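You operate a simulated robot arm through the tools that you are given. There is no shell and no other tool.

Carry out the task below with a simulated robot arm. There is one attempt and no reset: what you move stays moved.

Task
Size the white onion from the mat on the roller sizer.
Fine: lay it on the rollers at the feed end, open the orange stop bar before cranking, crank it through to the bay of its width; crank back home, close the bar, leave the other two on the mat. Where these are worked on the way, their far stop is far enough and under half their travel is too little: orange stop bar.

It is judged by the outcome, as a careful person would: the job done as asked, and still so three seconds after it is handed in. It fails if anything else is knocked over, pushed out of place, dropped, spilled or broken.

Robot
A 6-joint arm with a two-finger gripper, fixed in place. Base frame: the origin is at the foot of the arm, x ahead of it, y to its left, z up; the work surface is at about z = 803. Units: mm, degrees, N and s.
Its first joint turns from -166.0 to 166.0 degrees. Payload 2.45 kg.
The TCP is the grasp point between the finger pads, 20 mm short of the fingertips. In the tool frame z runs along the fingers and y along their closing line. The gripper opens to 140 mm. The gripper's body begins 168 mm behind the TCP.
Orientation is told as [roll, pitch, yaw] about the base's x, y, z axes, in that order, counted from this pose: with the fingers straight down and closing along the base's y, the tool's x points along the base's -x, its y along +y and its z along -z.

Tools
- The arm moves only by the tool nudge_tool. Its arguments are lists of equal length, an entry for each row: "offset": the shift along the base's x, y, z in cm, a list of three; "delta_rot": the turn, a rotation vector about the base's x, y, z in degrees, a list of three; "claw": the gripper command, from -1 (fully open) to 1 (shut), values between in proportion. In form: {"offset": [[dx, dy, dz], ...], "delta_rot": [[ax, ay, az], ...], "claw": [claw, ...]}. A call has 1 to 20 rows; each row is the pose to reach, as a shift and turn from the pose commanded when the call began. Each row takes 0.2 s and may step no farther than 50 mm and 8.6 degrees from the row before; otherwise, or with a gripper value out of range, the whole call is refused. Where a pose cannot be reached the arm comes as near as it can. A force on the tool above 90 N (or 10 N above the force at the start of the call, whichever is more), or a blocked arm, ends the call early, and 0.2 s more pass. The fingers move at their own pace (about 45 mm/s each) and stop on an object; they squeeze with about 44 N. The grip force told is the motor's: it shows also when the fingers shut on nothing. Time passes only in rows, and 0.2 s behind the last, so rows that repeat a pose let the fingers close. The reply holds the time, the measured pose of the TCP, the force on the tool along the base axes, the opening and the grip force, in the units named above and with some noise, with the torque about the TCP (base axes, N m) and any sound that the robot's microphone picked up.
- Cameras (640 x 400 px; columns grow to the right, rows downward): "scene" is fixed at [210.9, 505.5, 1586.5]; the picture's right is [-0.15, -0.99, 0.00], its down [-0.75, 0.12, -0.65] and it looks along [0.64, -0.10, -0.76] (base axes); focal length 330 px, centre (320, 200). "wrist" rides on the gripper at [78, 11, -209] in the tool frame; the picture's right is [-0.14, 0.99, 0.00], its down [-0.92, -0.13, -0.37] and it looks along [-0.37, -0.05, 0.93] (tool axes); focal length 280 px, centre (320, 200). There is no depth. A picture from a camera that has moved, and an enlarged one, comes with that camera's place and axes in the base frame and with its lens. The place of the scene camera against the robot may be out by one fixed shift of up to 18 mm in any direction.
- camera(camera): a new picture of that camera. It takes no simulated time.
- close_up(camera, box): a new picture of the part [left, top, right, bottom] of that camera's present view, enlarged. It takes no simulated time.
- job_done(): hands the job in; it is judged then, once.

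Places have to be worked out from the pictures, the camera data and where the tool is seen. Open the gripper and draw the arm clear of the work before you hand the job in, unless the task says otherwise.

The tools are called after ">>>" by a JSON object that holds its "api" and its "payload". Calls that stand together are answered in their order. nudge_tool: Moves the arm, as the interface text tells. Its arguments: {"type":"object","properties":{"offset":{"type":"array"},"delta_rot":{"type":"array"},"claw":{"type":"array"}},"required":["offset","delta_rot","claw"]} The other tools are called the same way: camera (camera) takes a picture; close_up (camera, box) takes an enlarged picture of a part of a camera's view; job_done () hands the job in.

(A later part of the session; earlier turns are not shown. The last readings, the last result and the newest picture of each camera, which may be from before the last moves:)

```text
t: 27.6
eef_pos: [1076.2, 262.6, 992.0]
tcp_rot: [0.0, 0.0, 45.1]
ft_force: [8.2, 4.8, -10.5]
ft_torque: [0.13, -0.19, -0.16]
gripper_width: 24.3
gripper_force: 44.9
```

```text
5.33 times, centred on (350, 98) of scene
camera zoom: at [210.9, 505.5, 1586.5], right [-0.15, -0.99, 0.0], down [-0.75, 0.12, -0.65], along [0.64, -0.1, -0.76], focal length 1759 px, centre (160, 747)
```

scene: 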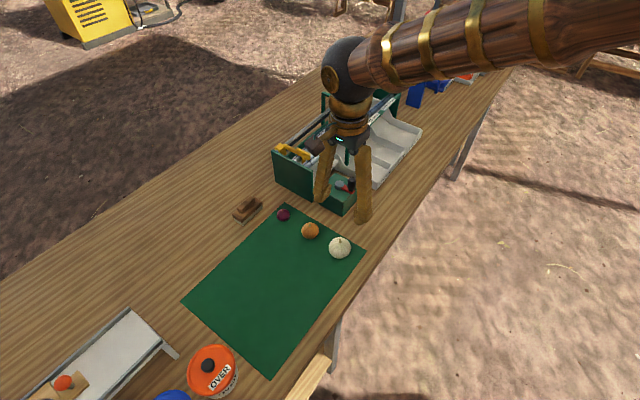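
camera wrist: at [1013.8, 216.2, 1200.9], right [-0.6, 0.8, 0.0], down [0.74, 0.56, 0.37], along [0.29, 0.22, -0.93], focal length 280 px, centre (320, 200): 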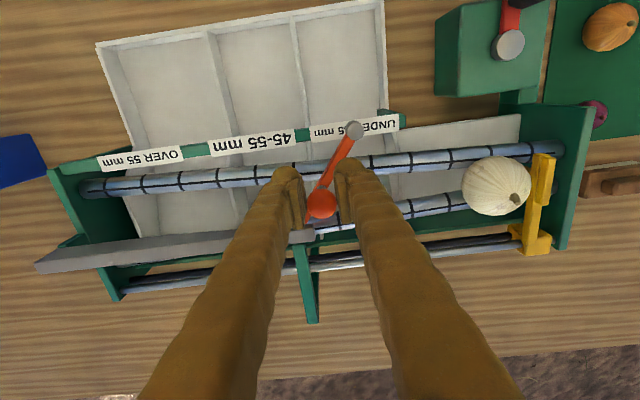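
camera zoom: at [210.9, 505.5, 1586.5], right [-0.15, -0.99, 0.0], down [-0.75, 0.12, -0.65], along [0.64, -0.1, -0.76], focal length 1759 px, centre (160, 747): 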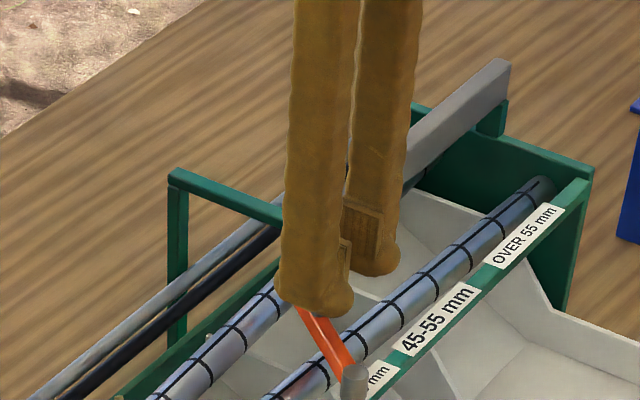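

The bar has swung well past a third. I keep following the arc toward lying along the label rail.

>>> {"api": "nudge_tool", "payload": {"offset": [[0, -0.5, 0], [0, -1.06, 0], [-0.07, -1.6, 0], [-0.19, -2.11, 0], [-0.36, -2.6, 0], [-0.36, -2.6, 0]], "delta_rot": [[0, 0, 0], [0, 0, 0], [0, 0, 0], [0, 0, 0], [0, 0, 0], [0, 0, 0]], "claw": [0.75, 0.75, 0.75, 0.75, 0.75, 0.75]}}

>>> {"api": "camera", "payload": {"camera": "wrist"}}

>>> {"api": "close_up", "payload": {"camera": "scene", "box": [310, 60, 390, 135]}}

```text
t: 29.0
eef_pos: [1073.0, 238.1, 991.8]
tcp_rot: [0.0, 0.0, 45.0]
ft_force: [-2.9, 2.7, -17.7]
ft_torque: [0.01, 0.0, -0.08]
gripper_width: 24.1
gripper_force: 45.3
```

```text
taken
camera wrist: at [1011.2, 190.2, 1200.9], right [-0.6, 0.8, 0.0], down [0.74, 0.56, 0.37], along [0.29, 0.22, -0.93], focal length 280 px, centre (320, 200)
```

wrist: 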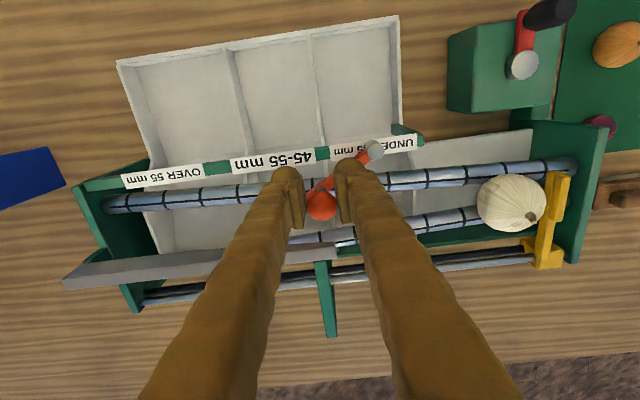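

```text
5.33 times, centred on (350, 98) of scene
camera zoom: at [210.9, 505.5, 1586.5], right [-0.15, -0.99, 0.0], down [-0.75, 0.12, -0.65], along [0.64, -0.1, -0.76], focal length 1759 px, centre (160, 747)
```

zoom: 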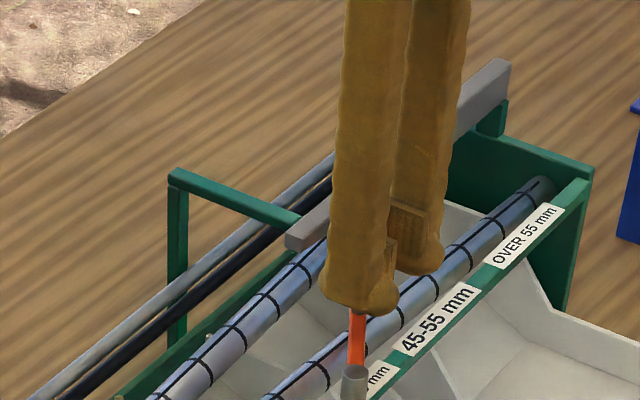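

About 55–60° turned so far; the knob has slid slightly along the pads. I continue with a corrected arc (post near (1019,262), radius 65).

>>> {"api": "nudge_tool", "payload": {"offset": [[-0.35, -0.8, -0.1], [-0.8, -1.65, -0.2], [-1.1, -2.1, -0.2], [-1.45, -2.6, -0.2], [-1.45, -2.6, -0.2]], "delta_rot": [[0, 0, 0], [0, 0, 0], [0, 0, 0], [0, 0, 0], [0, 0, 0]], "claw": [0.75, 0.75, 0.75, 0.75, 0.75]}}

>>> {"api": "camera", "payload": {"camera": "wrist"}}

>>> {"api": "close_up", "payload": {"camera": "scene", "box": [310, 60, 390, 135]}}

```text
t: 30.2
eef_pos: [1058.5, 209.7, 989.5]
tcp_rot: [0.1, 0.0, 45.0]
ft_force: [0.8, -0.7, -0.4]
ft_torque: [0.14, -0.01, -0.01]
gripper_width: 17.7
gripper_force: 0.6
```

```text
taken
camera wrist: at [996.5, 162.9, 1199.3], right [-0.6, 0.8, 0.0], down [0.74, 0.56, 0.37], along [0.29, 0.22, -0.93], focal length 280 px, centre (320, 200)
```

wrist: 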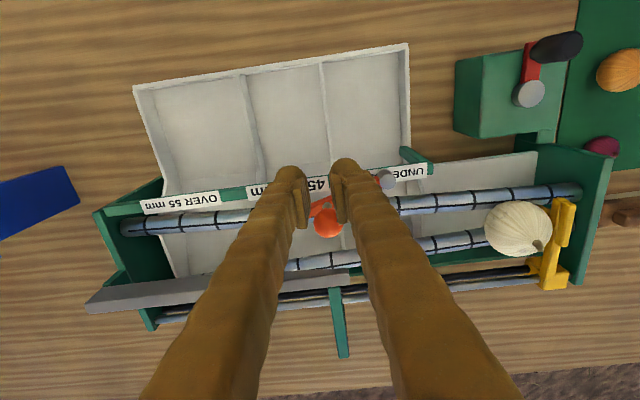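

```text
5.33 times, centred on (350, 98) of scene
camera zoom: at [210.9, 505.5, 1586.5], right [-0.15, -0.99, 0.0], down [-0.75, 0.12, -0.65], along [0.64, -0.1, -0.76], focal length 1759 px, centre (160, 747)
```

zoom: 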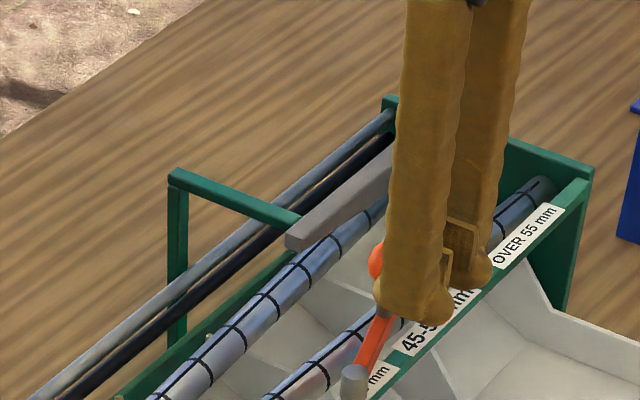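

The knob slipped out sideways, either because the bar reached its stop or because grip was lost; it appears turned by about 70°. I rise and look.

>>> {"api": "nudge_tool", "payload": {"offset": [[0, 0, 2], [0, 0, 5], [0, 0, 9], [0, 0, 9]], "delta_rot": [[0, 0, 0], [0, 0, 0], [0, 0, 0], [0, 0, 0]], "claw": [0.75, 0.75, 0.75, 0.4]}}

>>> {"api": "camera", "payload": {"camera": "wrist"}}

>>> {"api": "close_up", "payload": {"camera": "wrist", "box": [270, 120, 430, 260]}}

>>> {"api": "close_up", "payload": {"camera": "scene", "box": [310, 70, 390, 145]}}

```text
t: 31.2
eef_pos: [1058.7, 213.3, 1081.6]
tcp_rot: [0.0, 0.0, 45.0]
ft_force: [-0.1, 1.1, -0.2]
ft_torque: [-0.01, -0.02, 0.0]
gripper_width: 41.9
gripper_force: 0.0
```

```text
taken
camera wrist: at [996.1, 165.6, 1291.1], right [-0.6, 0.8, 0.0], down [0.74, 0.56, 0.37], along [0.29, 0.22, -0.93], focal length 280 px, centre (320, 200)
```

wrist: 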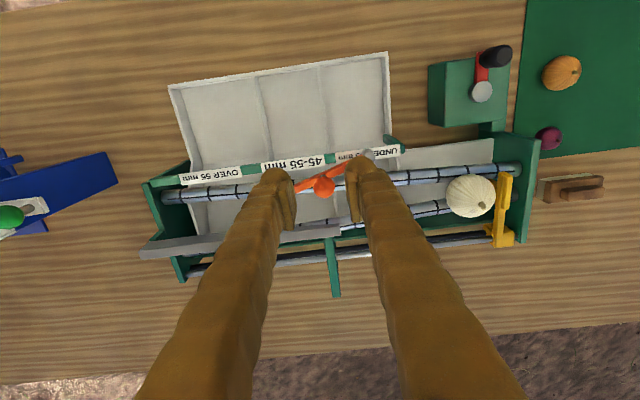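

```text
2.86 times, centred on (350, 190) of wrist
camera zoom: at [996.1, 165.6, 1291.1], right [-0.6, 0.8, 0.0], down [0.74, 0.56, 0.37], along [0.29, 0.22, -0.93], focal length 801 px, centre (234, 229)
```

zoom: 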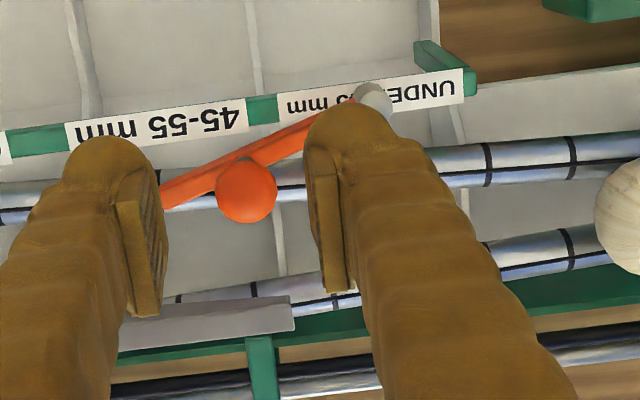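

```text
5.33 times, centred on (350, 108) of scene
camera zoom: at [210.9, 505.5, 1586.5], right [-0.15, -0.99, 0.0], down [-0.75, 0.12, -0.65], along [0.64, -0.1, -0.76], focal length 1759 px, centre (160, 693)
```

zoom: 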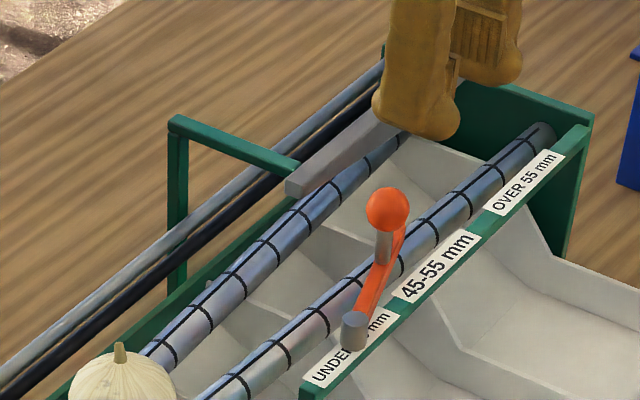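

The bar is at about −26°, i.e. turned about 68°; I want it at the far stop. I turn the tool so the fingers close across the bar, and re-approach the knob at (1077,233).

>>> {"api": "nudge_tool", "payload": {"offset": [[0.1, 0.25, 0], [0.2, 0.5, 0], [0.35, 0.75, 0], [0.5, 1, 0], [0.6, 1.3, 0], [0.75, 1.6, 0], [0.9, 1.9, 0], [1.0, 2.1, 0], [1.15, 2.35, 0], [1.15, 2.35, -2], [1.15, 2.35, -4], [1.15, 2.35, -4]], "delta_rot": [[0, 0, -8], [0, 0, -16], [0, 0, -24], [0, 0, -32], [0, 0, -40], [0, 0, -48], [0, 0, -56], [0, 0, -64], [0, 0, -71], [0, 0, -71], [0, 0, -71], [0, 0, -71]], "claw": [0.486, 0.486, 0.486, 0.486, 0.486, 0.486, 0.486, 0.486, 0.486, 0.486, 0.486, 0.486]}}

>>> {"api": "camera", "payload": {"camera": "wrist"}}

>>> {"api": "close_up", "payload": {"camera": "scene", "box": [310, 60, 390, 135]}}

```text
t: 33.8
eef_pos: [1068.5, 234.2, 1042.7]
tcp_rot: [0.0, 0.1, -26.0]
ft_force: [-0.4, -1.0, 0.8]
ft_torque: [-0.01, 0.0, -0.04]
gripper_width: 36.0
gripper_force: 0.0
```

```text
taken
camera wrist: at [1003.5, 278.5, 1252.4], right [0.56, 0.83, 0.0], down [0.77, -0.52, 0.37], along [0.31, -0.21, -0.93], focal length 280 px, centre (320, 200)
```

wrist: 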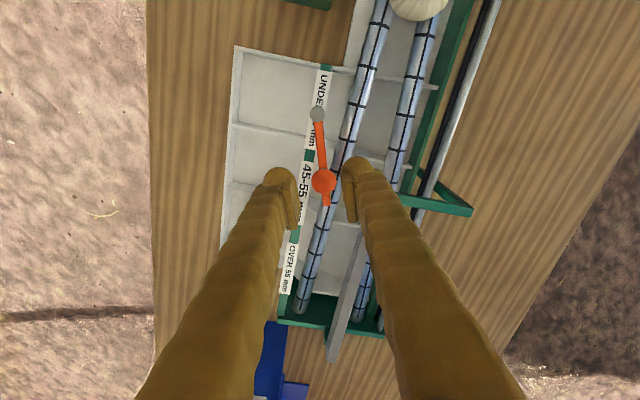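

```text
5.33 times, centred on (350, 98) of scene
camera zoom: at [210.9, 505.5, 1586.5], right [-0.15, -0.99, 0.0], down [-0.75, 0.12, -0.65], along [0.64, -0.1, -0.76], focal length 1759 px, centre (160, 747)
```

zoom: 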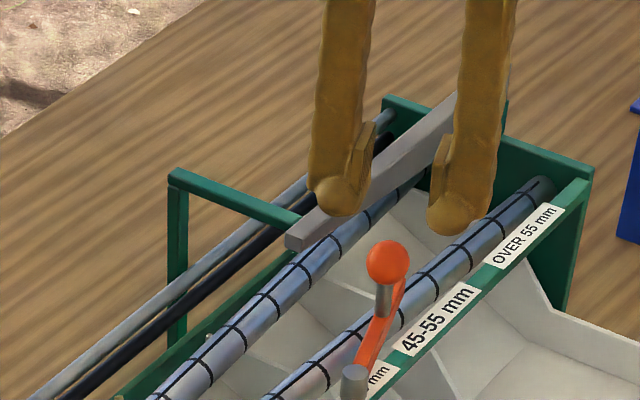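

The knob is within the fingers with good room to the beam. I adjust 2.5 mm and descend to grip height.

>>> {"api": "nudge_tool", "payload": {"offset": [[0.1, 0.25, -1.5], [0.1, 0.25, -3], [0.1, 0.25, -4.3], [0.1, 0.25, -5.4], [0.1, 0.25, -5.4]], "delta_rot": [[0, 0, 0], [0, 0, 0], [0, 0, 0], [0, 0, 0], [0, 0, 0]], "claw": [0.486, 0.486, 0.486, 0.486, 0.486]}}

>>> {"api": "nudge_tool", "payload": {"offset": [[0, 0, 0], [0, 0, 0], [0, 0, 0]], "delta_rot": [[0, 0, 0], [0, 0, 0], [0, 0, 0]], "claw": [0.75, 0.75, 0.75]}}

>>> {"api": "camera", "payload": {"camera": "wrist"}}

```text
t: 35.0
eef_pos: [1070.0, 238.0, 987.4]
tcp_rot: [-0.1, 0.1, -26.0]
ft_force: [0.0, 0.3, 0.1]
ft_torque: [0.0, -0.02, 0.01]
gripper_width: 36.1
gripper_force: 0.0
```

```text
t: 35.8
eef_pos: [1071.1, 237.4, 988.1]
tcp_rot: [0.0, 0.0, -26.0]
ft_force: [0.1, -0.3, -1.5]
ft_torque: [-0.01, 0.02, 0.02]
gripper_width: 22.3
gripper_force: 43.9
```

```text
taken
camera wrist: at [1005.2, 282.5, 1196.0], right [0.56, 0.83, 0.0], down [0.77, -0.52, 0.37], along [0.31, -0.21, -0.93], focal length 280 px, centre (320, 200)
```

wrist: 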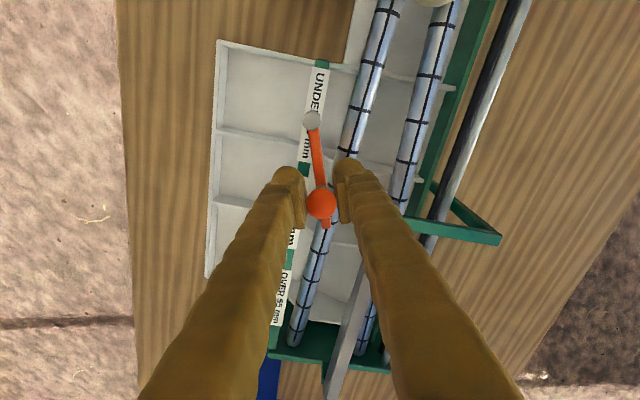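

The knob is gripped again. I turn the bar on, rotating the tool with it, in small steps to find the stop.

>>> {"api": "nudge_tool", "payload": {"offset": [[-0.23, -0.43, 0], [-0.49, -0.85, 0], [-0.49, -0.85, 0]], "delta_rot": [[0, 0, -5], [0, 0, -10], [0, 0, -10]], "claw": [0.75, 0.75, 0.75]}}

```text
t: 36.6
eef_pos: [1065.7, 229.1, 987.1]
tcp_rot: [0.0, 0.0, -36.0]
ft_force: [-7.7, 11.0, -1.3]
ft_torque: [0.14, 0.0, -0.24]
gripper_width: 21.9
gripper_force: 44.7
```

It still turns (mostly a radial force from my arc estimate). I continue another ~10° with a slightly tighter radius.

>>> {"api": "nudge_tool", "payload": {"offset": [[-0.45, -0.35, 0], [-0.85, -0.7, 0], [-0.85, -0.7, 0]], "delta_rot": [[0, 0, -5], [0, 0, -10], [0, 0, -10]], "claw": [0.75, 0.75, 0.75]}}

>>> {"api": "camera", "payload": {"camera": "wrist"}}

>>> {"api": "close_up", "payload": {"camera": "scene", "box": [310, 60, 390, 135]}}

```text
t: 37.6
eef_pos: [1059.3, 224.2, 986.2]
tcp_rot: [0.4, -0.1, -46.0]
ft_force: [27.7, 16.4, -12.9]
ft_torque: [-0.02, -0.11, -0.16]
gripper_width: 21.7
gripper_force: 45.0
stopped in row 3: the force on the tool passed its limit at 91 N (the readings are from after the stop); the commanded pose is now the measured one
```

```text
taken
camera wrist: at [1011.9, 287.7, 1194.8], right [0.81, 0.59, 0.01], down [0.54, -0.75, 0.37], along [0.22, -0.3, -0.93], focal length 280 px, centre (320, 200)
```

wrist: 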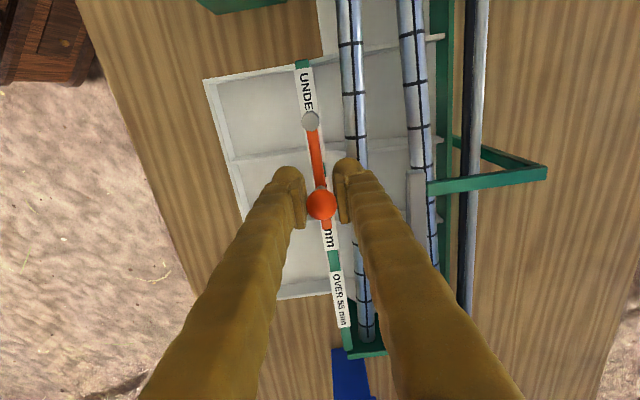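

```text
5.33 times, centred on (350, 98) of scene
camera zoom: at [210.9, 505.5, 1586.5], right [-0.15, -0.99, 0.0], down [-0.75, 0.12, -0.65], along [0.64, -0.1, -0.76], focal length 1759 px, centre (160, 747)
```

zoom: 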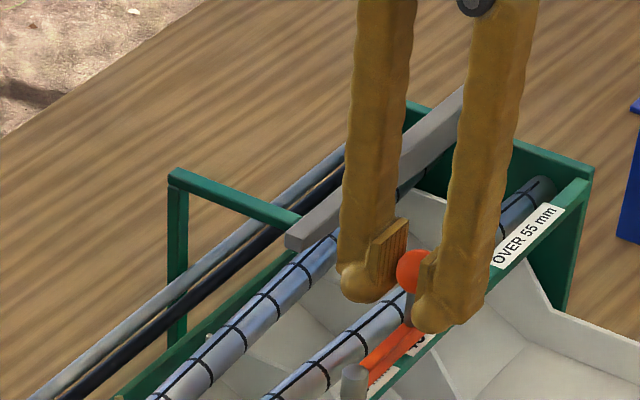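

The bar met its far stop, lying along the label rail. I release the knob and rise.

>>> {"api": "nudge_tool", "payload": {"offset": [[0, 0, 0], [0, 0, 0], [0, 0, 0], [0, 0, 2], [0, 0, 5], [0, 0, 9], [0, 0, 11], [0, 0, 11]], "delta_rot": [[0, 0, 0], [0, 0, 0], [0, 0, 0], [0, 0, 0], [0, 0, 0], [0, 0, 0], [0, 0, 0], [0, 0, 0]], "claw": [0.5, 0.45, 0.45, 0.45, 0.45, 0.45, 0.45, 0.45]}}

>>> {"api": "camera", "payload": {"camera": "wrist"}}

>>> {"api": "close_up", "payload": {"camera": "scene", "box": [260, 60, 430, 220]}}

```text
t: 39.4
eef_pos: [1058.9, 223.0, 1099.3]
tcp_rot: [0.3, -0.2, -46.0]
ft_force: [0.9, -0.3, 0.0]
ft_torque: [-0.04, 0.02, -0.03]
gripper_width: 38.4
gripper_force: 0.1
```

```text
taken
camera wrist: at [1011.2, 286.9, 1307.3], right [0.81, 0.59, 0.01], down [0.55, -0.75, 0.37], along [0.22, -0.3, -0.93], focal length 280 px, centre (320, 200)
```

wrist: 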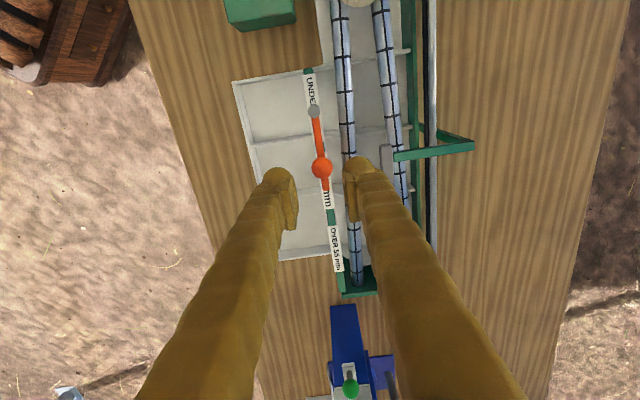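

```text
2.50 times, centred on (345, 140) of scene
camera zoom: at [210.9, 505.5, 1586.5], right [-0.15, -0.99, 0.0], down [-0.75, 0.12, -0.65], along [0.64, -0.1, -0.76], focal length 824 px, centre (258, 350)
```

zoom: 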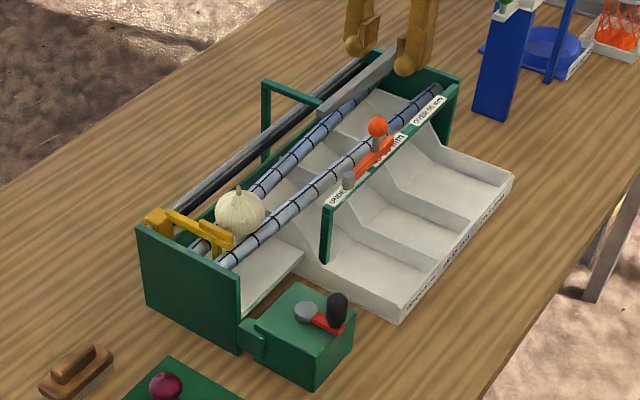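

The bar is open along the rail and the onion waits at the feed. Now I travel to above the crank knob near (836,317), turning the fingers to close tangentially.

>>> {"api": "nudge_tool", "payload": {"offset": [[-1.5, 0.7, 0], [-3.2, 1.4, 0], [-5, 2.2, 0], [-7, 3, 0], [-9, 3.8, 0], [-11, 4.6, 0], [-13, 5.5, 0], [-15, 6.3, 0], [-17, 7.2, 0], [-19, 8, 0], [-21, 8.8, 0], [-22.3, 9.4, 0], [-22.3, 9.4, -4], [-22.3, 9.4, -8], [-22.3, 9.4, -10], [-22.3, 9.4, -10]], "delta_rot": [[0, 0, 7.6], [0, 0, 15.2], [0, 0, 22.8], [0, 0, 30.4], [0, 0, 38], [0, 0, 45.6], [0, 0, 53.2], [0, 0, 60.8], [0, 0, 68.4], [0, 0, 76], [0, 0, 83.6], [0, 0, 91], [0, 0, 91], [0, 0, 91], [0, 0, 91], [0, 0, 91]], "claw": [0.4, 0.4, 0.4, 0.4, 0.4, 0.4, 0.4, 0.4, 0.4, 0.4, 0.4, 0.4, 0.4, 0.4, 0.4, 0.4]}}

>>> {"api": "camera", "payload": {"camera": "wrist"}}

>>> {"api": "close_up", "payload": {"camera": "scene", "box": [300, 120, 400, 220]}}

```text
t: 42.8
eef_pos: [836.7, 318.7, 995.1]
tcp_rot: [0.4, -0.2, 45.0]
ft_force: [-0.1, 0.0, 0.6]
ft_torque: [0.02, 0.01, 0.02]
gripper_width: 41.9
gripper_force: 0.2
```

```text
taken
camera wrist: at [774.5, 270.0, 1204.7], right [-0.6, 0.8, 0.01], down [0.74, 0.56, 0.37], along [0.29, 0.23, -0.93], focal length 280 px, centre (320, 200)
```

wrist: 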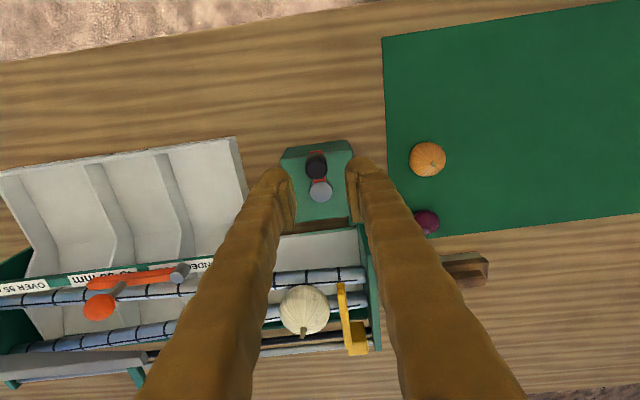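

```text
4.00 times, centred on (350, 170) of scene
camera zoom: at [210.9, 505.5, 1586.5], right [-0.15, -0.99, 0.0], down [-0.75, 0.12, -0.65], along [0.64, -0.1, -0.76], focal length 1319 px, centre (200, 320)
```

zoom: 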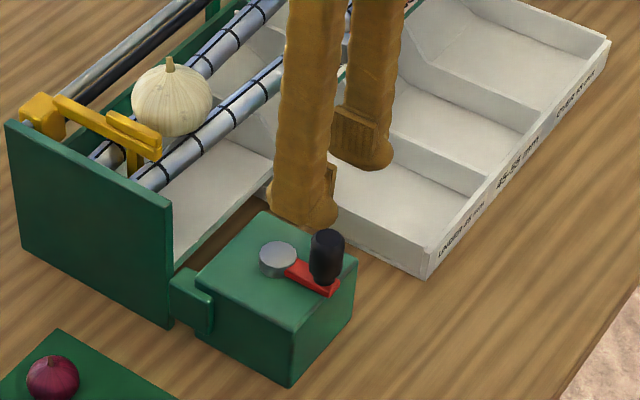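

I look closely at the crank from the wrist view to fix the knob's height and centre.

>>> {"api": "close_up", "payload": {"camera": "wrist", "box": [260, 120, 380, 240]}}

>>> {"api": "close_up", "payload": {"camera": "scene", "box": [320, 165, 365, 200]}}

```text
3.33 times, centred on (320, 180) of wrist
camera zoom: at [774.5, 270.0, 1204.7], right [-0.6, 0.8, 0.01], down [0.74, 0.56, 0.37], along [0.29, 0.23, -0.93], focal length 935 px, centre (320, 267)
```

zoom: 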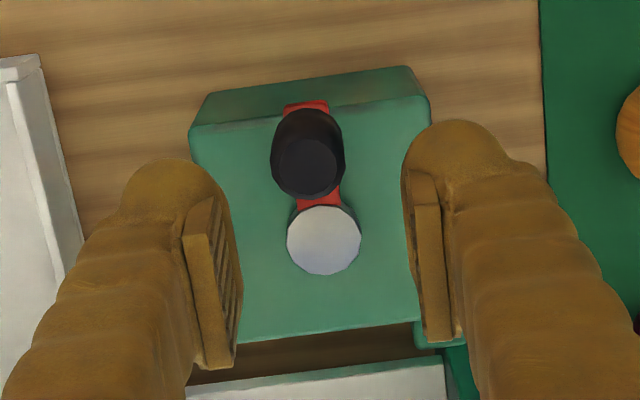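

```text
11.43 times, centred on (342, 182) of scene
camera zoom: at [210.9, 505.5, 1586.5], right [-0.15, -0.99, 0.0], down [-0.75, 0.12, -0.65], along [0.64, -0.1, -0.76], focal length 3769 px, centre (63, 400)
```

zoom: 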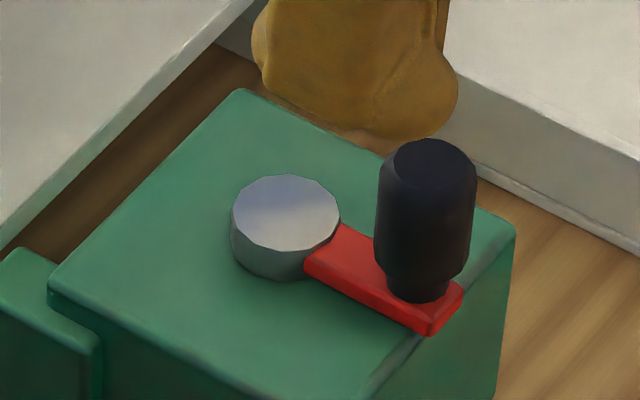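

Knob axis is at about (839,316.5), top 914; pivot (869,343.5), radius ~40. I shift 3 mm and descend to z≈905, then close on it.

>>> {"api": "nudge_tool", "payload": {"offset": [[0.22, -0.22, -2], [0.22, -0.22, -4.5], [0.22, -0.22, -7], [0.22, -0.22, -9], [0.22, -0.22, -9]], "delta_rot": [[-0.4, 0.2, 0], [-0.4, 0.2, 0], [-0.4, 0.2, 0], [-0.4, 0.2, 0], [-0.4, 0.2, 0]], "claw": [0.4, 0.4, 0.4, 0.4, 0.4]}}

>>> {"api": "close_up", "payload": {"camera": "wrist", "box": [240, 100, 400, 260]}}

>>> {"api": "close_up", "payload": {"camera": "scene", "box": [300, 140, 380, 220]}}

```text
t: 44.0
eef_pos: [836.3, 314.1, 906.1]
tcp_rot: [0.2, 0.4, 45.0]
ft_force: [-0.6, 0.2, -0.5]
ft_torque: [-0.02, -0.01, -0.02]
gripper_width: 42.2
gripper_force: 0.1
```

```text
2.50 times, centred on (320, 180) of wrist
camera zoom: at [774.8, 267.1, 1115.9], right [-0.6, 0.8, 0.0], down [0.74, 0.56, 0.36], along [0.29, 0.22, -0.93], focal length 701 px, centre (320, 250)
```

zoom: 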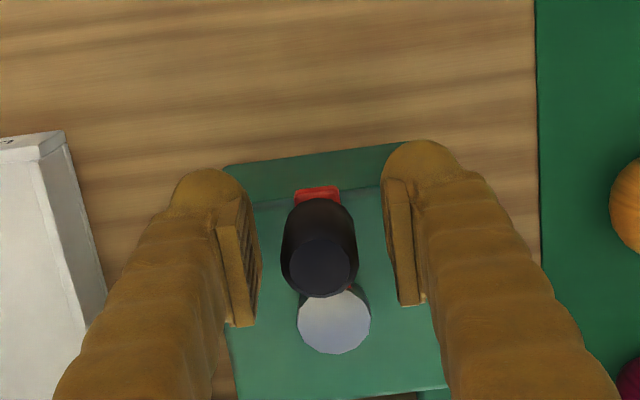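

```text
5.00 times, centred on (340, 180) of scene
camera zoom: at [210.9, 505.5, 1586.5], right [-0.15, -0.99, 0.0], down [-0.75, 0.12, -0.65], along [0.64, -0.1, -0.76], focal length 1649 px, centre (220, 300)
```

zoom: 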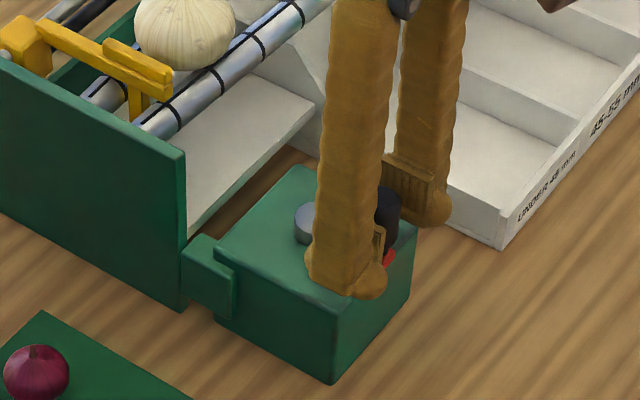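

The knob is centred between the pads but ~6 mm further in; I shift and close on it.

>>> {"api": "nudge_tool", "payload": {"offset": [[0.45, 0.35, 0], [0.45, 0.35, 0], [0.45, 0.35, 0], [0.45, 0.35, 0], [0.45, 0.35, 0]], "delta_rot": [[0, 0, 0], [0, 0, 0], [0, 0, 0], [0, 0, 0], [0, 0, 0]], "claw": [0.4, 0.4, 0.8, 0.8, 0.8]}}

>>> {"api": "close_up", "payload": {"camera": "wrist", "box": [240, 100, 400, 260]}}

```text
t: 45.2
eef_pos: [840.7, 318.0, 906.3]
tcp_rot: [0.3, 0.3, 45.2]
ft_force: [-7.6, 10.3, 1.3]
ft_torque: [0.14, 0.09, -0.05]
gripper_width: 22.7
gripper_force: 39.3
```

```text
2.50 times, centred on (320, 180) of wrist
camera zoom: at [779.4, 270.4, 1115.9], right [-0.6, 0.8, 0.0], down [0.74, 0.56, 0.36], along [0.29, 0.22, -0.93], focal length 701 px, centre (320, 250)
```

zoom: 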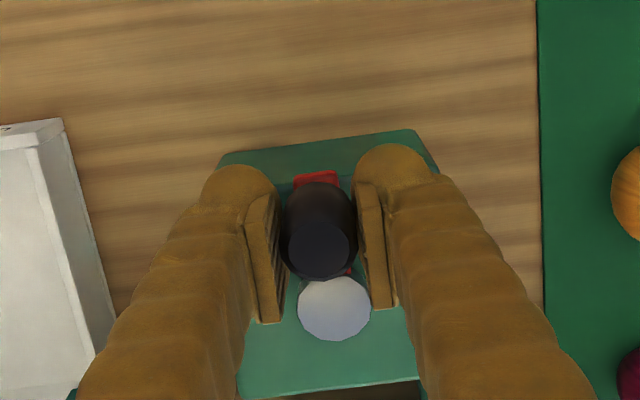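

Gripped. I try a small counter-clockwise turn (knob toward downstream) and watch the force and the pusher.

>>> {"api": "nudge_tool", "payload": {"offset": [[0.25, -0.24, 0], [0.51, -0.46, 0], [0.51, -0.46, 0]], "delta_rot": [[0, 0, 0], [0, 0, 0], [0, 0, 0]], "claw": [0.8, 0.8, 0.8]}}

>>> {"api": "camera", "payload": {"camera": "wrist"}}

>>> {"api": "close_up", "payload": {"camera": "scene", "box": [270, 100, 390, 220]}}

```text
t: 46.0
eef_pos: [848.0, 313.0, 906.4]
tcp_rot: [0.2, 0.4, 45.0]
ft_force: [-20.1, 30.1, -1.4]
ft_torque: [0.33, -0.08, -0.23]
gripper_width: 37.3
gripper_force: 17.2
```

```text
taken
camera wrist: at [785.8, 266.0, 1116.2], right [-0.6, 0.8, 0.0], down [0.74, 0.56, 0.36], along [0.29, 0.22, -0.93], focal length 280 px, centre (320, 200)
```

wrist: 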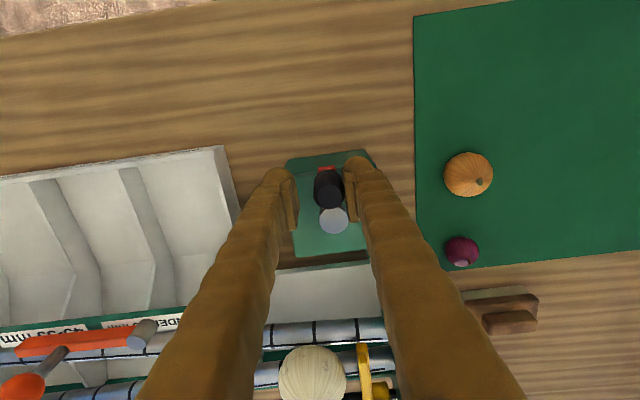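

```text
3.33 times, centred on (330, 160) of scene
camera zoom: at [210.9, 505.5, 1586.5], right [-0.15, -0.99, 0.0], down [-0.75, 0.12, -0.65], along [0.64, -0.1, -0.76], focal length 1099 px, centre (287, 333)
```

zoom: 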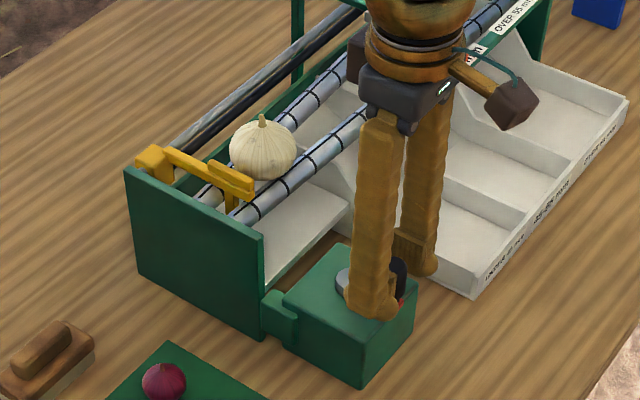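

The gripper yielded and the crank stayed put: that way is the home stop. I come back and try clockwise.

>>> {"api": "nudge_tool", "payload": {"offset": [[-0.3, 0.25, 0], [-0.66, 0.55, 0], [-0.66, 0.55, 0], [-0.66, 0.55, 0]], "delta_rot": [[0, 0, 0], [0, 0, 0], [0, 0, 0], [0, 0, 0]], "claw": [0.8, 0.8, 0.8, 0.8]}}

>>> {"api": "nudge_tool", "payload": {"offset": [[-0.2, 0.25, 0], [-0.42, 0.53, 0], [-0.42, 0.53, 0]], "delta_rot": [[0, 0, 0], [0, 0, 0], [0, 0, 0]], "claw": [0.8, 0.8, 0.8]}}

>>> {"api": "camera", "payload": {"camera": "wrist"}}

>>> {"api": "close_up", "payload": {"camera": "scene", "box": [270, 100, 390, 220]}}

```text
t: 47.0
eef_pos: [840.2, 316.9, 906.1]
tcp_rot: [0.1, 0.3, 45.0]
ft_force: [-4.6, -1.0, -2.2]
ft_torque: [-0.01, 0.06, 0.0]
gripper_width: 22.3
gripper_force: 35.9
```

```text
t: 47.8
eef_pos: [836.8, 324.0, 907.4]
tcp_rot: [0.2, 0.3, 45.0]
ft_force: [2.6, 1.9, -10.6]
ft_torque: [0.09, -0.11, -0.02]
gripper_width: 22.1
gripper_force: 44.9
```

```text
taken
camera wrist: at [774.6, 276.5, 1116.3], right [-0.6, 0.8, 0.0], down [0.74, 0.56, 0.36], along [0.29, 0.22, -0.93], focal length 280 px, centre (320, 200)
```

wrist: 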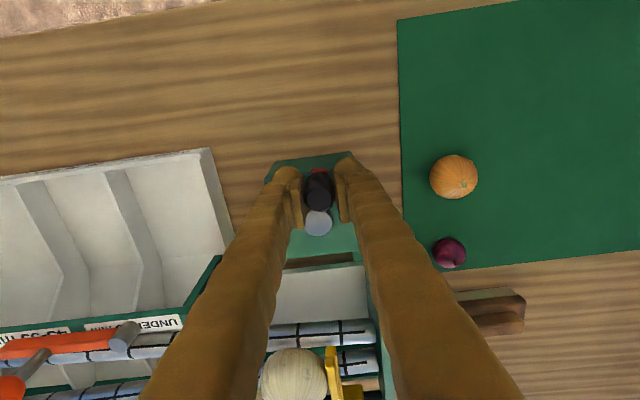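

```text
3.33 times, centred on (330, 160) of scene
camera zoom: at [210.9, 505.5, 1586.5], right [-0.15, -0.99, 0.0], down [-0.75, 0.12, -0.65], along [0.64, -0.1, -0.76], focal length 1099 px, centre (287, 333)
```

zoom: 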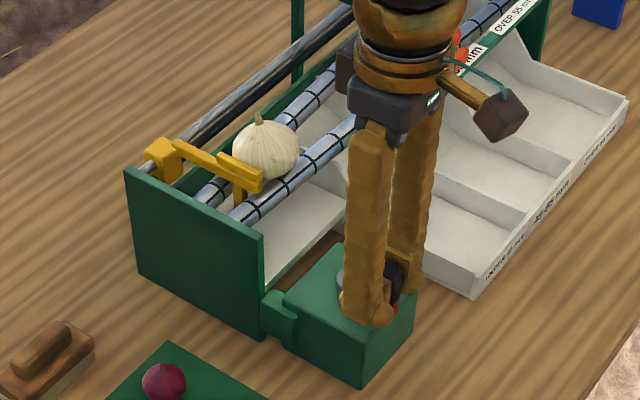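

Clockwise moves the pusher forward (about 1 mm per degree) and it has reached the onion. I continue clockwise slowly, turning the tool with the crank.

>>> {"api": "nudge_tool", "payload": {"offset": [[-0.135, 0.23, -0.1], [-0.25, 0.475, -0.1], [-0.355, 0.725, -0.1], [-0.44, 0.98, -0.1], [-0.505, 1.24, -0.1], [-0.55, 1.51, -0.1], [-0.58, 1.775, -0.1], [-0.59, 2.04, -0.1], [-0.59, 2.04, -0.1]], "delta_rot": [[0, 0, -4], [0, 0, -8], [0, 0, -12], [0, 0, -16], [0, 0, -20], [0, 0, -24], [0, 0, -28], [0, 0, -32], [0, 0, -32]], "claw": [0.8, 0.8, 0.8, 0.8, 0.8, 0.8, 0.8, 0.8, 0.8]}}

>>> {"api": "camera", "payload": {"camera": "wrist"}}

>>> {"api": "close_up", "payload": {"camera": "scene", "box": [270, 60, 420, 220]}}

```text
t: 49.8
eef_pos: [831.2, 343.2, 905.9]
tcp_rot: [0.1, 0.1, 12.9]
ft_force: [12.6, -1.9, 15.3]
ft_torque: [-0.13, -0.24, 0.01]
gripper_width: 22.1
gripper_force: 44.2
```

```text
taken
camera wrist: at [754.0, 337.2, 1116.0], right [-0.09, 1.0, 0.0], down [0.93, 0.08, 0.37], along [0.36, 0.04, -0.93], focal length 280 px, centre (320, 200)
```

wrist: 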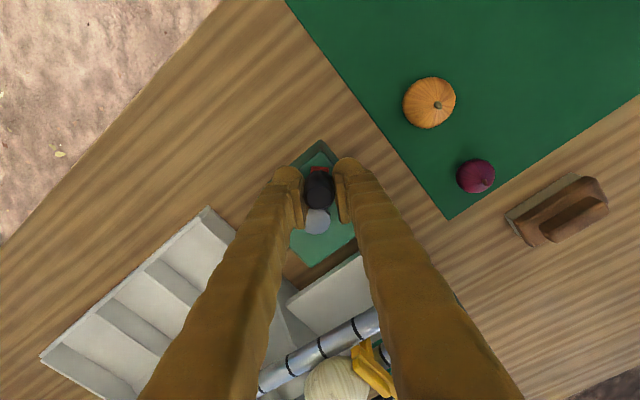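

```text
2.50 times, centred on (345, 140) of scene
camera zoom: at [210.9, 505.5, 1586.5], right [-0.15, -0.99, 0.0], down [-0.75, 0.12, -0.65], along [0.64, -0.1, -0.76], focal length 824 px, centre (258, 350)
```

zoom: 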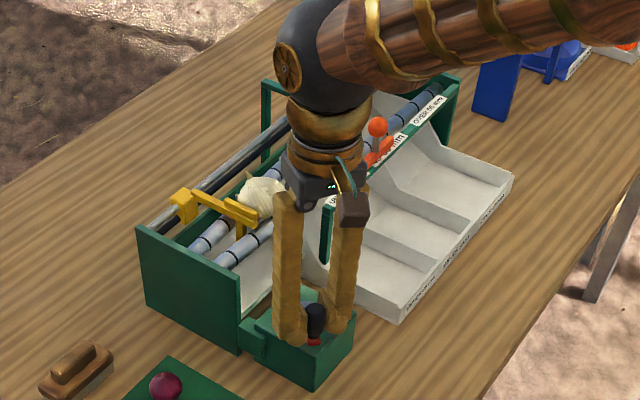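

It works; a mild inward pull says my radius is slightly large. I continue with radius 37.

>>> {"api": "nudge_tool", "payload": {"offset": [[0.17, 0.26, 0.05], [0.19, 0.51, 0.05], [0.24, 0.77, 0.05], [0.3, 1.02, 0.05], [0.38, 1.26, 0.05], [0.47, 1.5, 0.05], [0.59, 1.74, 0.05], [0.72, 1.96, 0.05], [0.86, 2.17, 0.05], [1.02, 2.38, 0.05], [1.02, 2.38, 0.05]], "delta_rot": [[0, 0, -4], [0, 0, -8], [0, 0, -12], [0, 0, -16], [0, 0, -20], [0, 0, -24], [0, 0, -28], [0, 0, -32], [0, 0, -36], [0, 0, -40], [0, 0, -40]], "claw": [0.8, 0.8, 0.8, 0.8, 0.8, 0.8, 0.8, 0.8, 0.8, 0.8, 0.8]}}

>>> {"api": "camera", "payload": {"camera": "wrist"}}

>>> {"api": "close_up", "payload": {"camera": "scene", "box": [270, 60, 420, 220]}}

```text
t: 52.2
eef_pos: [841.9, 368.3, 906.8]
tcp_rot: [0.1, 0.2, -27.1]
ft_force: [17.5, -16.0, -11.7]
ft_torque: [-0.2, -0.41, 0.01]
gripper_width: 21.8
gripper_force: 44.9
```

```text
taken
camera wrist: at [777.5, 412.2, 1115.9], right [0.57, 0.82, 0.0], down [0.76, -0.53, 0.36], along [0.3, -0.21, -0.93], focal length 280 px, centre (320, 200)
```

wrist: 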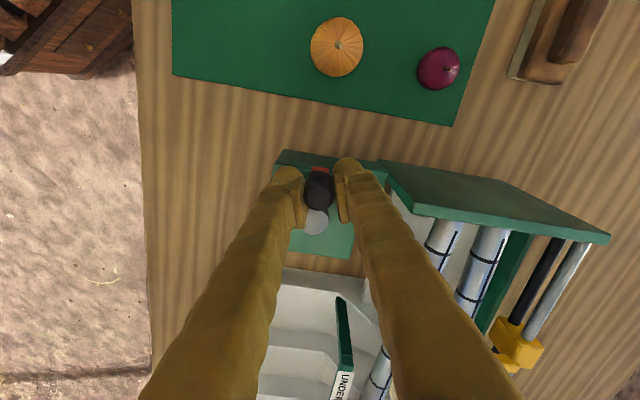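

```text
2.50 times, centred on (345, 140) of scene
camera zoom: at [210.9, 505.5, 1586.5], right [-0.15, -0.99, 0.0], down [-0.75, 0.12, -0.65], along [0.64, -0.1, -0.76], focal length 824 px, centre (258, 350)
```

zoom: 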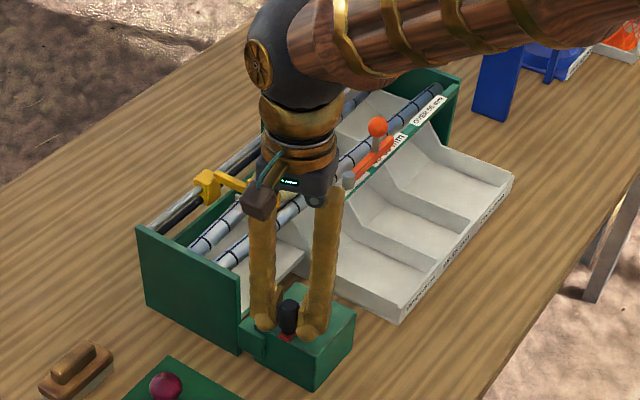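

I refine the pivot to (870.3,343.5) with radius 37.2 and continue clockwise.

>>> {"api": "nudge_tool", "payload": {"offset": [[0.26, 0.11, 0.05], [0.45, 0.29, 0.05], [0.65, 0.46, 0.05], [0.86, 0.61, 0.05], [1.08, 0.75, 0.05], [1.31, 0.87, 0.05], [1.55, 0.98, 0.05], [1.79, 1.07, 0.05], [2.04, 1.14, 0.05], [2.29, 1.19, 0.05], [2.55, 1.23, 0.05], [2.81, 1.25, 0.05], [2.81, 1.25, 0.05]], "delta_rot": [[0, 0, -4], [0, 0, -8], [0, 0, -12], [0, 0, -16], [0, 0, -20], [0, 0, -24], [0, 0, -28], [0, 0, -32], [0, 0, -36], [0, 0, -40], [0, 0, -44], [0, 0, -48], [0, 0, -48]], "claw": [0.8, 0.8, 0.8, 0.8, 0.8, 0.8, 0.8, 0.8, 0.8, 0.8, 0.8, 0.8, 0.8]}}

>>> {"api": "camera", "payload": {"camera": "wrist"}}

>>> {"api": "close_up", "payload": {"camera": "scene", "box": [270, 60, 420, 220]}}

```text
t: 55.0
eef_pos: [868.2, 380.3, 906.7]
tcp_rot: [0.2, 0.3, -75.1]
ft_force: [-2.7, -30.4, 13.9]
ft_torque: [-0.3, 0.03, 0.05]
gripper_width: 21.6
gripper_force: 44.8
```

```text
taken
camera wrist: at [858.4, 458.5, 1117.1], right [0.99, 0.12, 0.0], down [0.11, -0.92, 0.36], along [0.05, -0.36, -0.93], focal length 280 px, centre (320, 200)
```

wrist: 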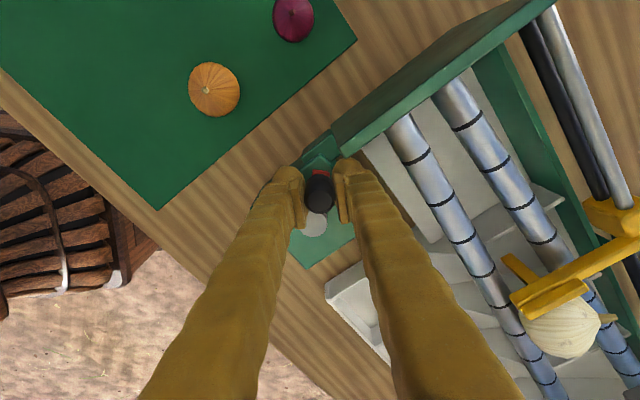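

```text
2.50 times, centred on (345, 140) of scene
camera zoom: at [210.9, 505.5, 1586.5], right [-0.15, -0.99, 0.0], down [-0.75, 0.12, -0.65], along [0.64, -0.1, -0.76], focal length 824 px, centre (258, 350)
```

zoom: 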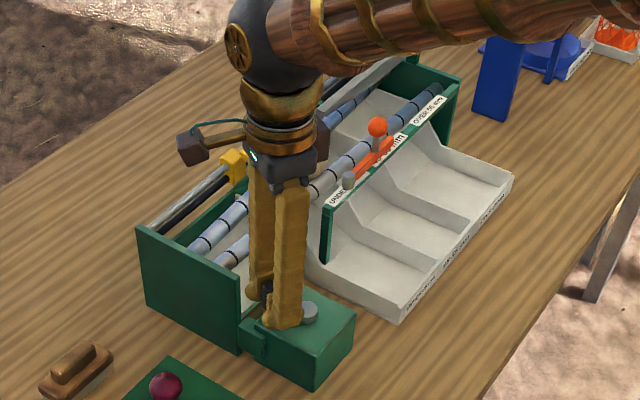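

Inward force has grown to 30 N, so I ease the radius 2.5 mm and re-read.

>>> {"api": "nudge_tool", "payload": {"offset": [[0, -0.12, 0], [0, -0.25, 0], [0, -0.25, 0]], "delta_rot": [[0, 0, 0], [0, 0, 0], [0, 0, 0]], "claw": [0.8, 0.8, 0.8]}}

```text
t: 55.8
eef_pos: [868.7, 381.5, 907.3]
tcp_rot: [0.3, 0.5, -75.0]
ft_force: [0.6, 24.1, 7.1]
ft_torque: [0.62, 0.12, -0.03]
gripper_width: 21.6
gripper_force: 44.7
```

The circle fits pivot (868.8,342), radius 37.4 now. I continue clockwise past the far side.

>>> {"api": "nudge_tool", "payload": {"offset": [[0.24, 0.11, 0], [0.5, 0.08, 0], [0.76, 0.04, 0], [1.01, -0.02, 0], [1.26, -0.11, 0], [1.5, -0.2, 0], [1.74, -0.32, 0], [1.96, -0.45, 0], [2.18, -0.59, 0], [2.38, -0.76, 0], [2.58, -0.93, 0], [2.58, -0.93, 0]], "delta_rot": [[0, 0, -4], [0, 0, -8], [0, 0, -12], [0, 0, -16], [0, 0, -20], [0, 0, -24], [0, 0, -28], [0, 0, -32], [0, 0, -36], [0, 0, -40], [0, 0, -44], [0, 0, -44]], "claw": [0.8, 0.8, 0.8, 0.8, 0.8, 0.8, 0.8, 0.8, 0.8, 0.8, 0.8, 0.8]}}

>>> {"api": "camera", "payload": {"camera": "wrist"}}

>>> {"api": "close_up", "payload": {"camera": "scene", "box": [270, 60, 420, 220]}}

```text
t: 58.4
eef_pos: [894.6, 368.6, 908.2]
tcp_rot: [0.2, 0.3, -119.2]
ft_force: [-11.3, -11.5, 24.2]
ft_torque: [-0.27, 0.2, 0.03]
gripper_width: 21.6
gripper_force: 45.1
```

```text
taken
camera wrist: at [941.1, 431.6, 1116.6], right [0.8, -0.6, 0.0], down [-0.56, -0.74, 0.37], along [-0.22, -0.29, -0.93], focal length 280 px, centre (320, 200)
```

wrist: 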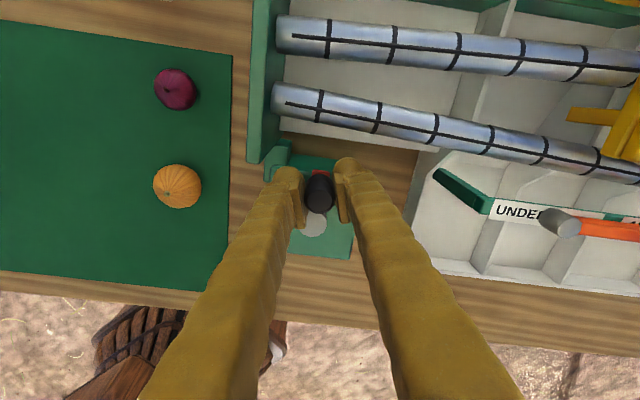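

```text
2.50 times, centred on (345, 140) of scene
camera zoom: at [210.9, 505.5, 1586.5], right [-0.15, -0.99, 0.0], down [-0.75, 0.12, -0.65], along [0.64, -0.1, -0.76], focal length 824 px, centre (258, 350)
```

zoom: 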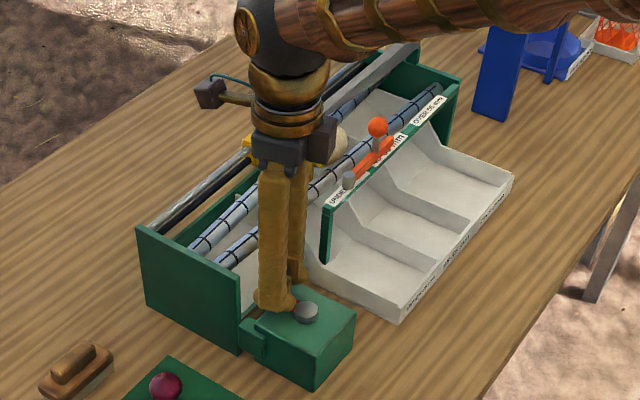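

Onion is being pushed up to the second zone. I continue clockwise another 44°.

>>> {"api": "nudge_tool", "payload": {"offset": [[0.13, -0.23, 0.1], [0.3, -0.42, 0.1], [0.45, -0.63, 0.1], [0.59, -0.85, 0.1], [0.71, -1.08, 0.1], [0.81, -1.31, 0.1], [0.9, -1.55, 0.1], [0.97, -1.8, 0.1], [1.02, -2.05, 0.1], [1.06, -2.31, 0.1], [1.08, -2.56, 0.1], [1.08, -2.56, 0.1]], "delta_rot": [[0, 0, -4], [0, 0, -8], [0, 0, -12], [0, 0, -16], [0, 0, -20], [0, 0, -24], [0, 0, -28], [0, 0, -32], [0, 0, -36], [0, 0, -40], [0, 0, -44], [0, 0, -44]], "claw": [0.8, 0.8, 0.8, 0.8, 0.8, 0.8, 0.8, 0.8, 0.8, 0.8, 0.8, 0.8]}}

>>> {"api": "camera", "payload": {"camera": "wrist"}}

>>> {"api": "close_up", "payload": {"camera": "scene", "box": [270, 60, 420, 220]}}

```text
t: 61.0
eef_pos: [912.8, 332.7, 907.8]
tcp_rot: [-1.5, 0.7, -153.2]
ft_force: [31.3, -9.5, 5.3]
ft_torque: [0.08, -0.75, 0.21]
gripper_width: 21.4
gripper_force: 44.8
out of reach, approached as far as the arm can: row 9, 10, 11, 12
```

```text
taken
camera wrist: at [987.2, 354.1, 1117.7], right [0.32, -0.95, -0.03], down [-0.88, -0.31, 0.36], along [-0.35, -0.09, -0.93], focal length 280 px, centre (320, 200)
```

wrist: 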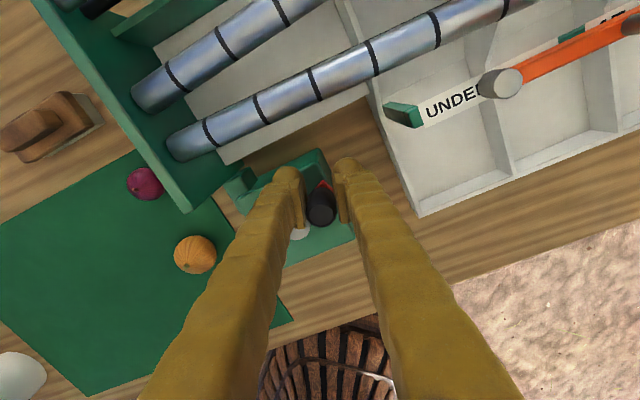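

```text
2.50 times, centred on (345, 140) of scene
camera zoom: at [210.9, 505.5, 1586.5], right [-0.15, -0.99, 0.0], down [-0.75, 0.12, -0.65], along [0.64, -0.1, -0.76], focal length 824 px, centre (258, 350)
```

zoom: 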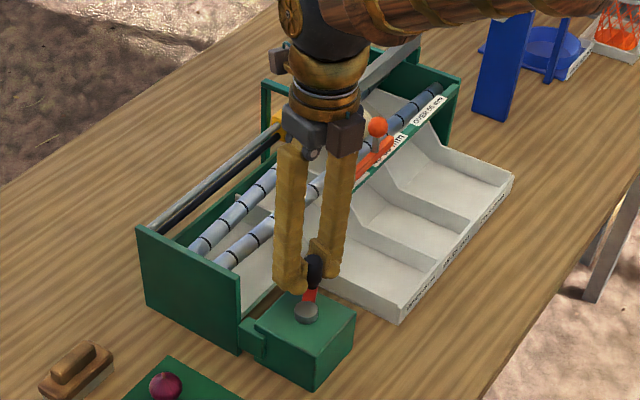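

The wrist joint reached its limit near −153°. I release, rise, and will unwind by 180° to re-grip.

>>> {"api": "nudge_tool", "payload": {"offset": [[0, 0, 0], [0, 0, 0], [0, 0, 0], [0, 0, 2], [0, 0, 5], [0, 0, 8], [0, 0, 8]], "delta_rot": [[0, 0, 0], [0, 0, 0], [0, 0, 0], [0, 0, 0], [0, 0, 0], [0, 0, 0], [0, 0, 0]], "claw": [0.4, 0.4, 0.4, 0.4, 0.4, 0.4, 0.4]}}

>>> {"api": "camera", "payload": {"camera": "wrist"}}

```text
t: 62.6
eef_pos: [909.6, 333.4, 987.2]
tcp_rot: [-1.5, 0.5, -153.2]
ft_force: [0.4, -0.1, 0.1]
ft_torque: [0.01, 0.03, 0.02]
gripper_width: 41.9
gripper_force: 0.1
```

```text
taken
camera wrist: at [986.0, 353.8, 1197.7], right [0.32, -0.95, -0.03], down [-0.88, -0.31, 0.36], along [-0.35, -0.09, -0.93], focal length 280 px, centre (320, 200)
```

wrist: 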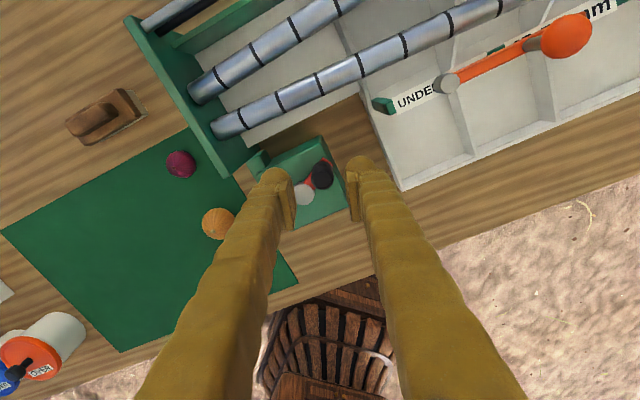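

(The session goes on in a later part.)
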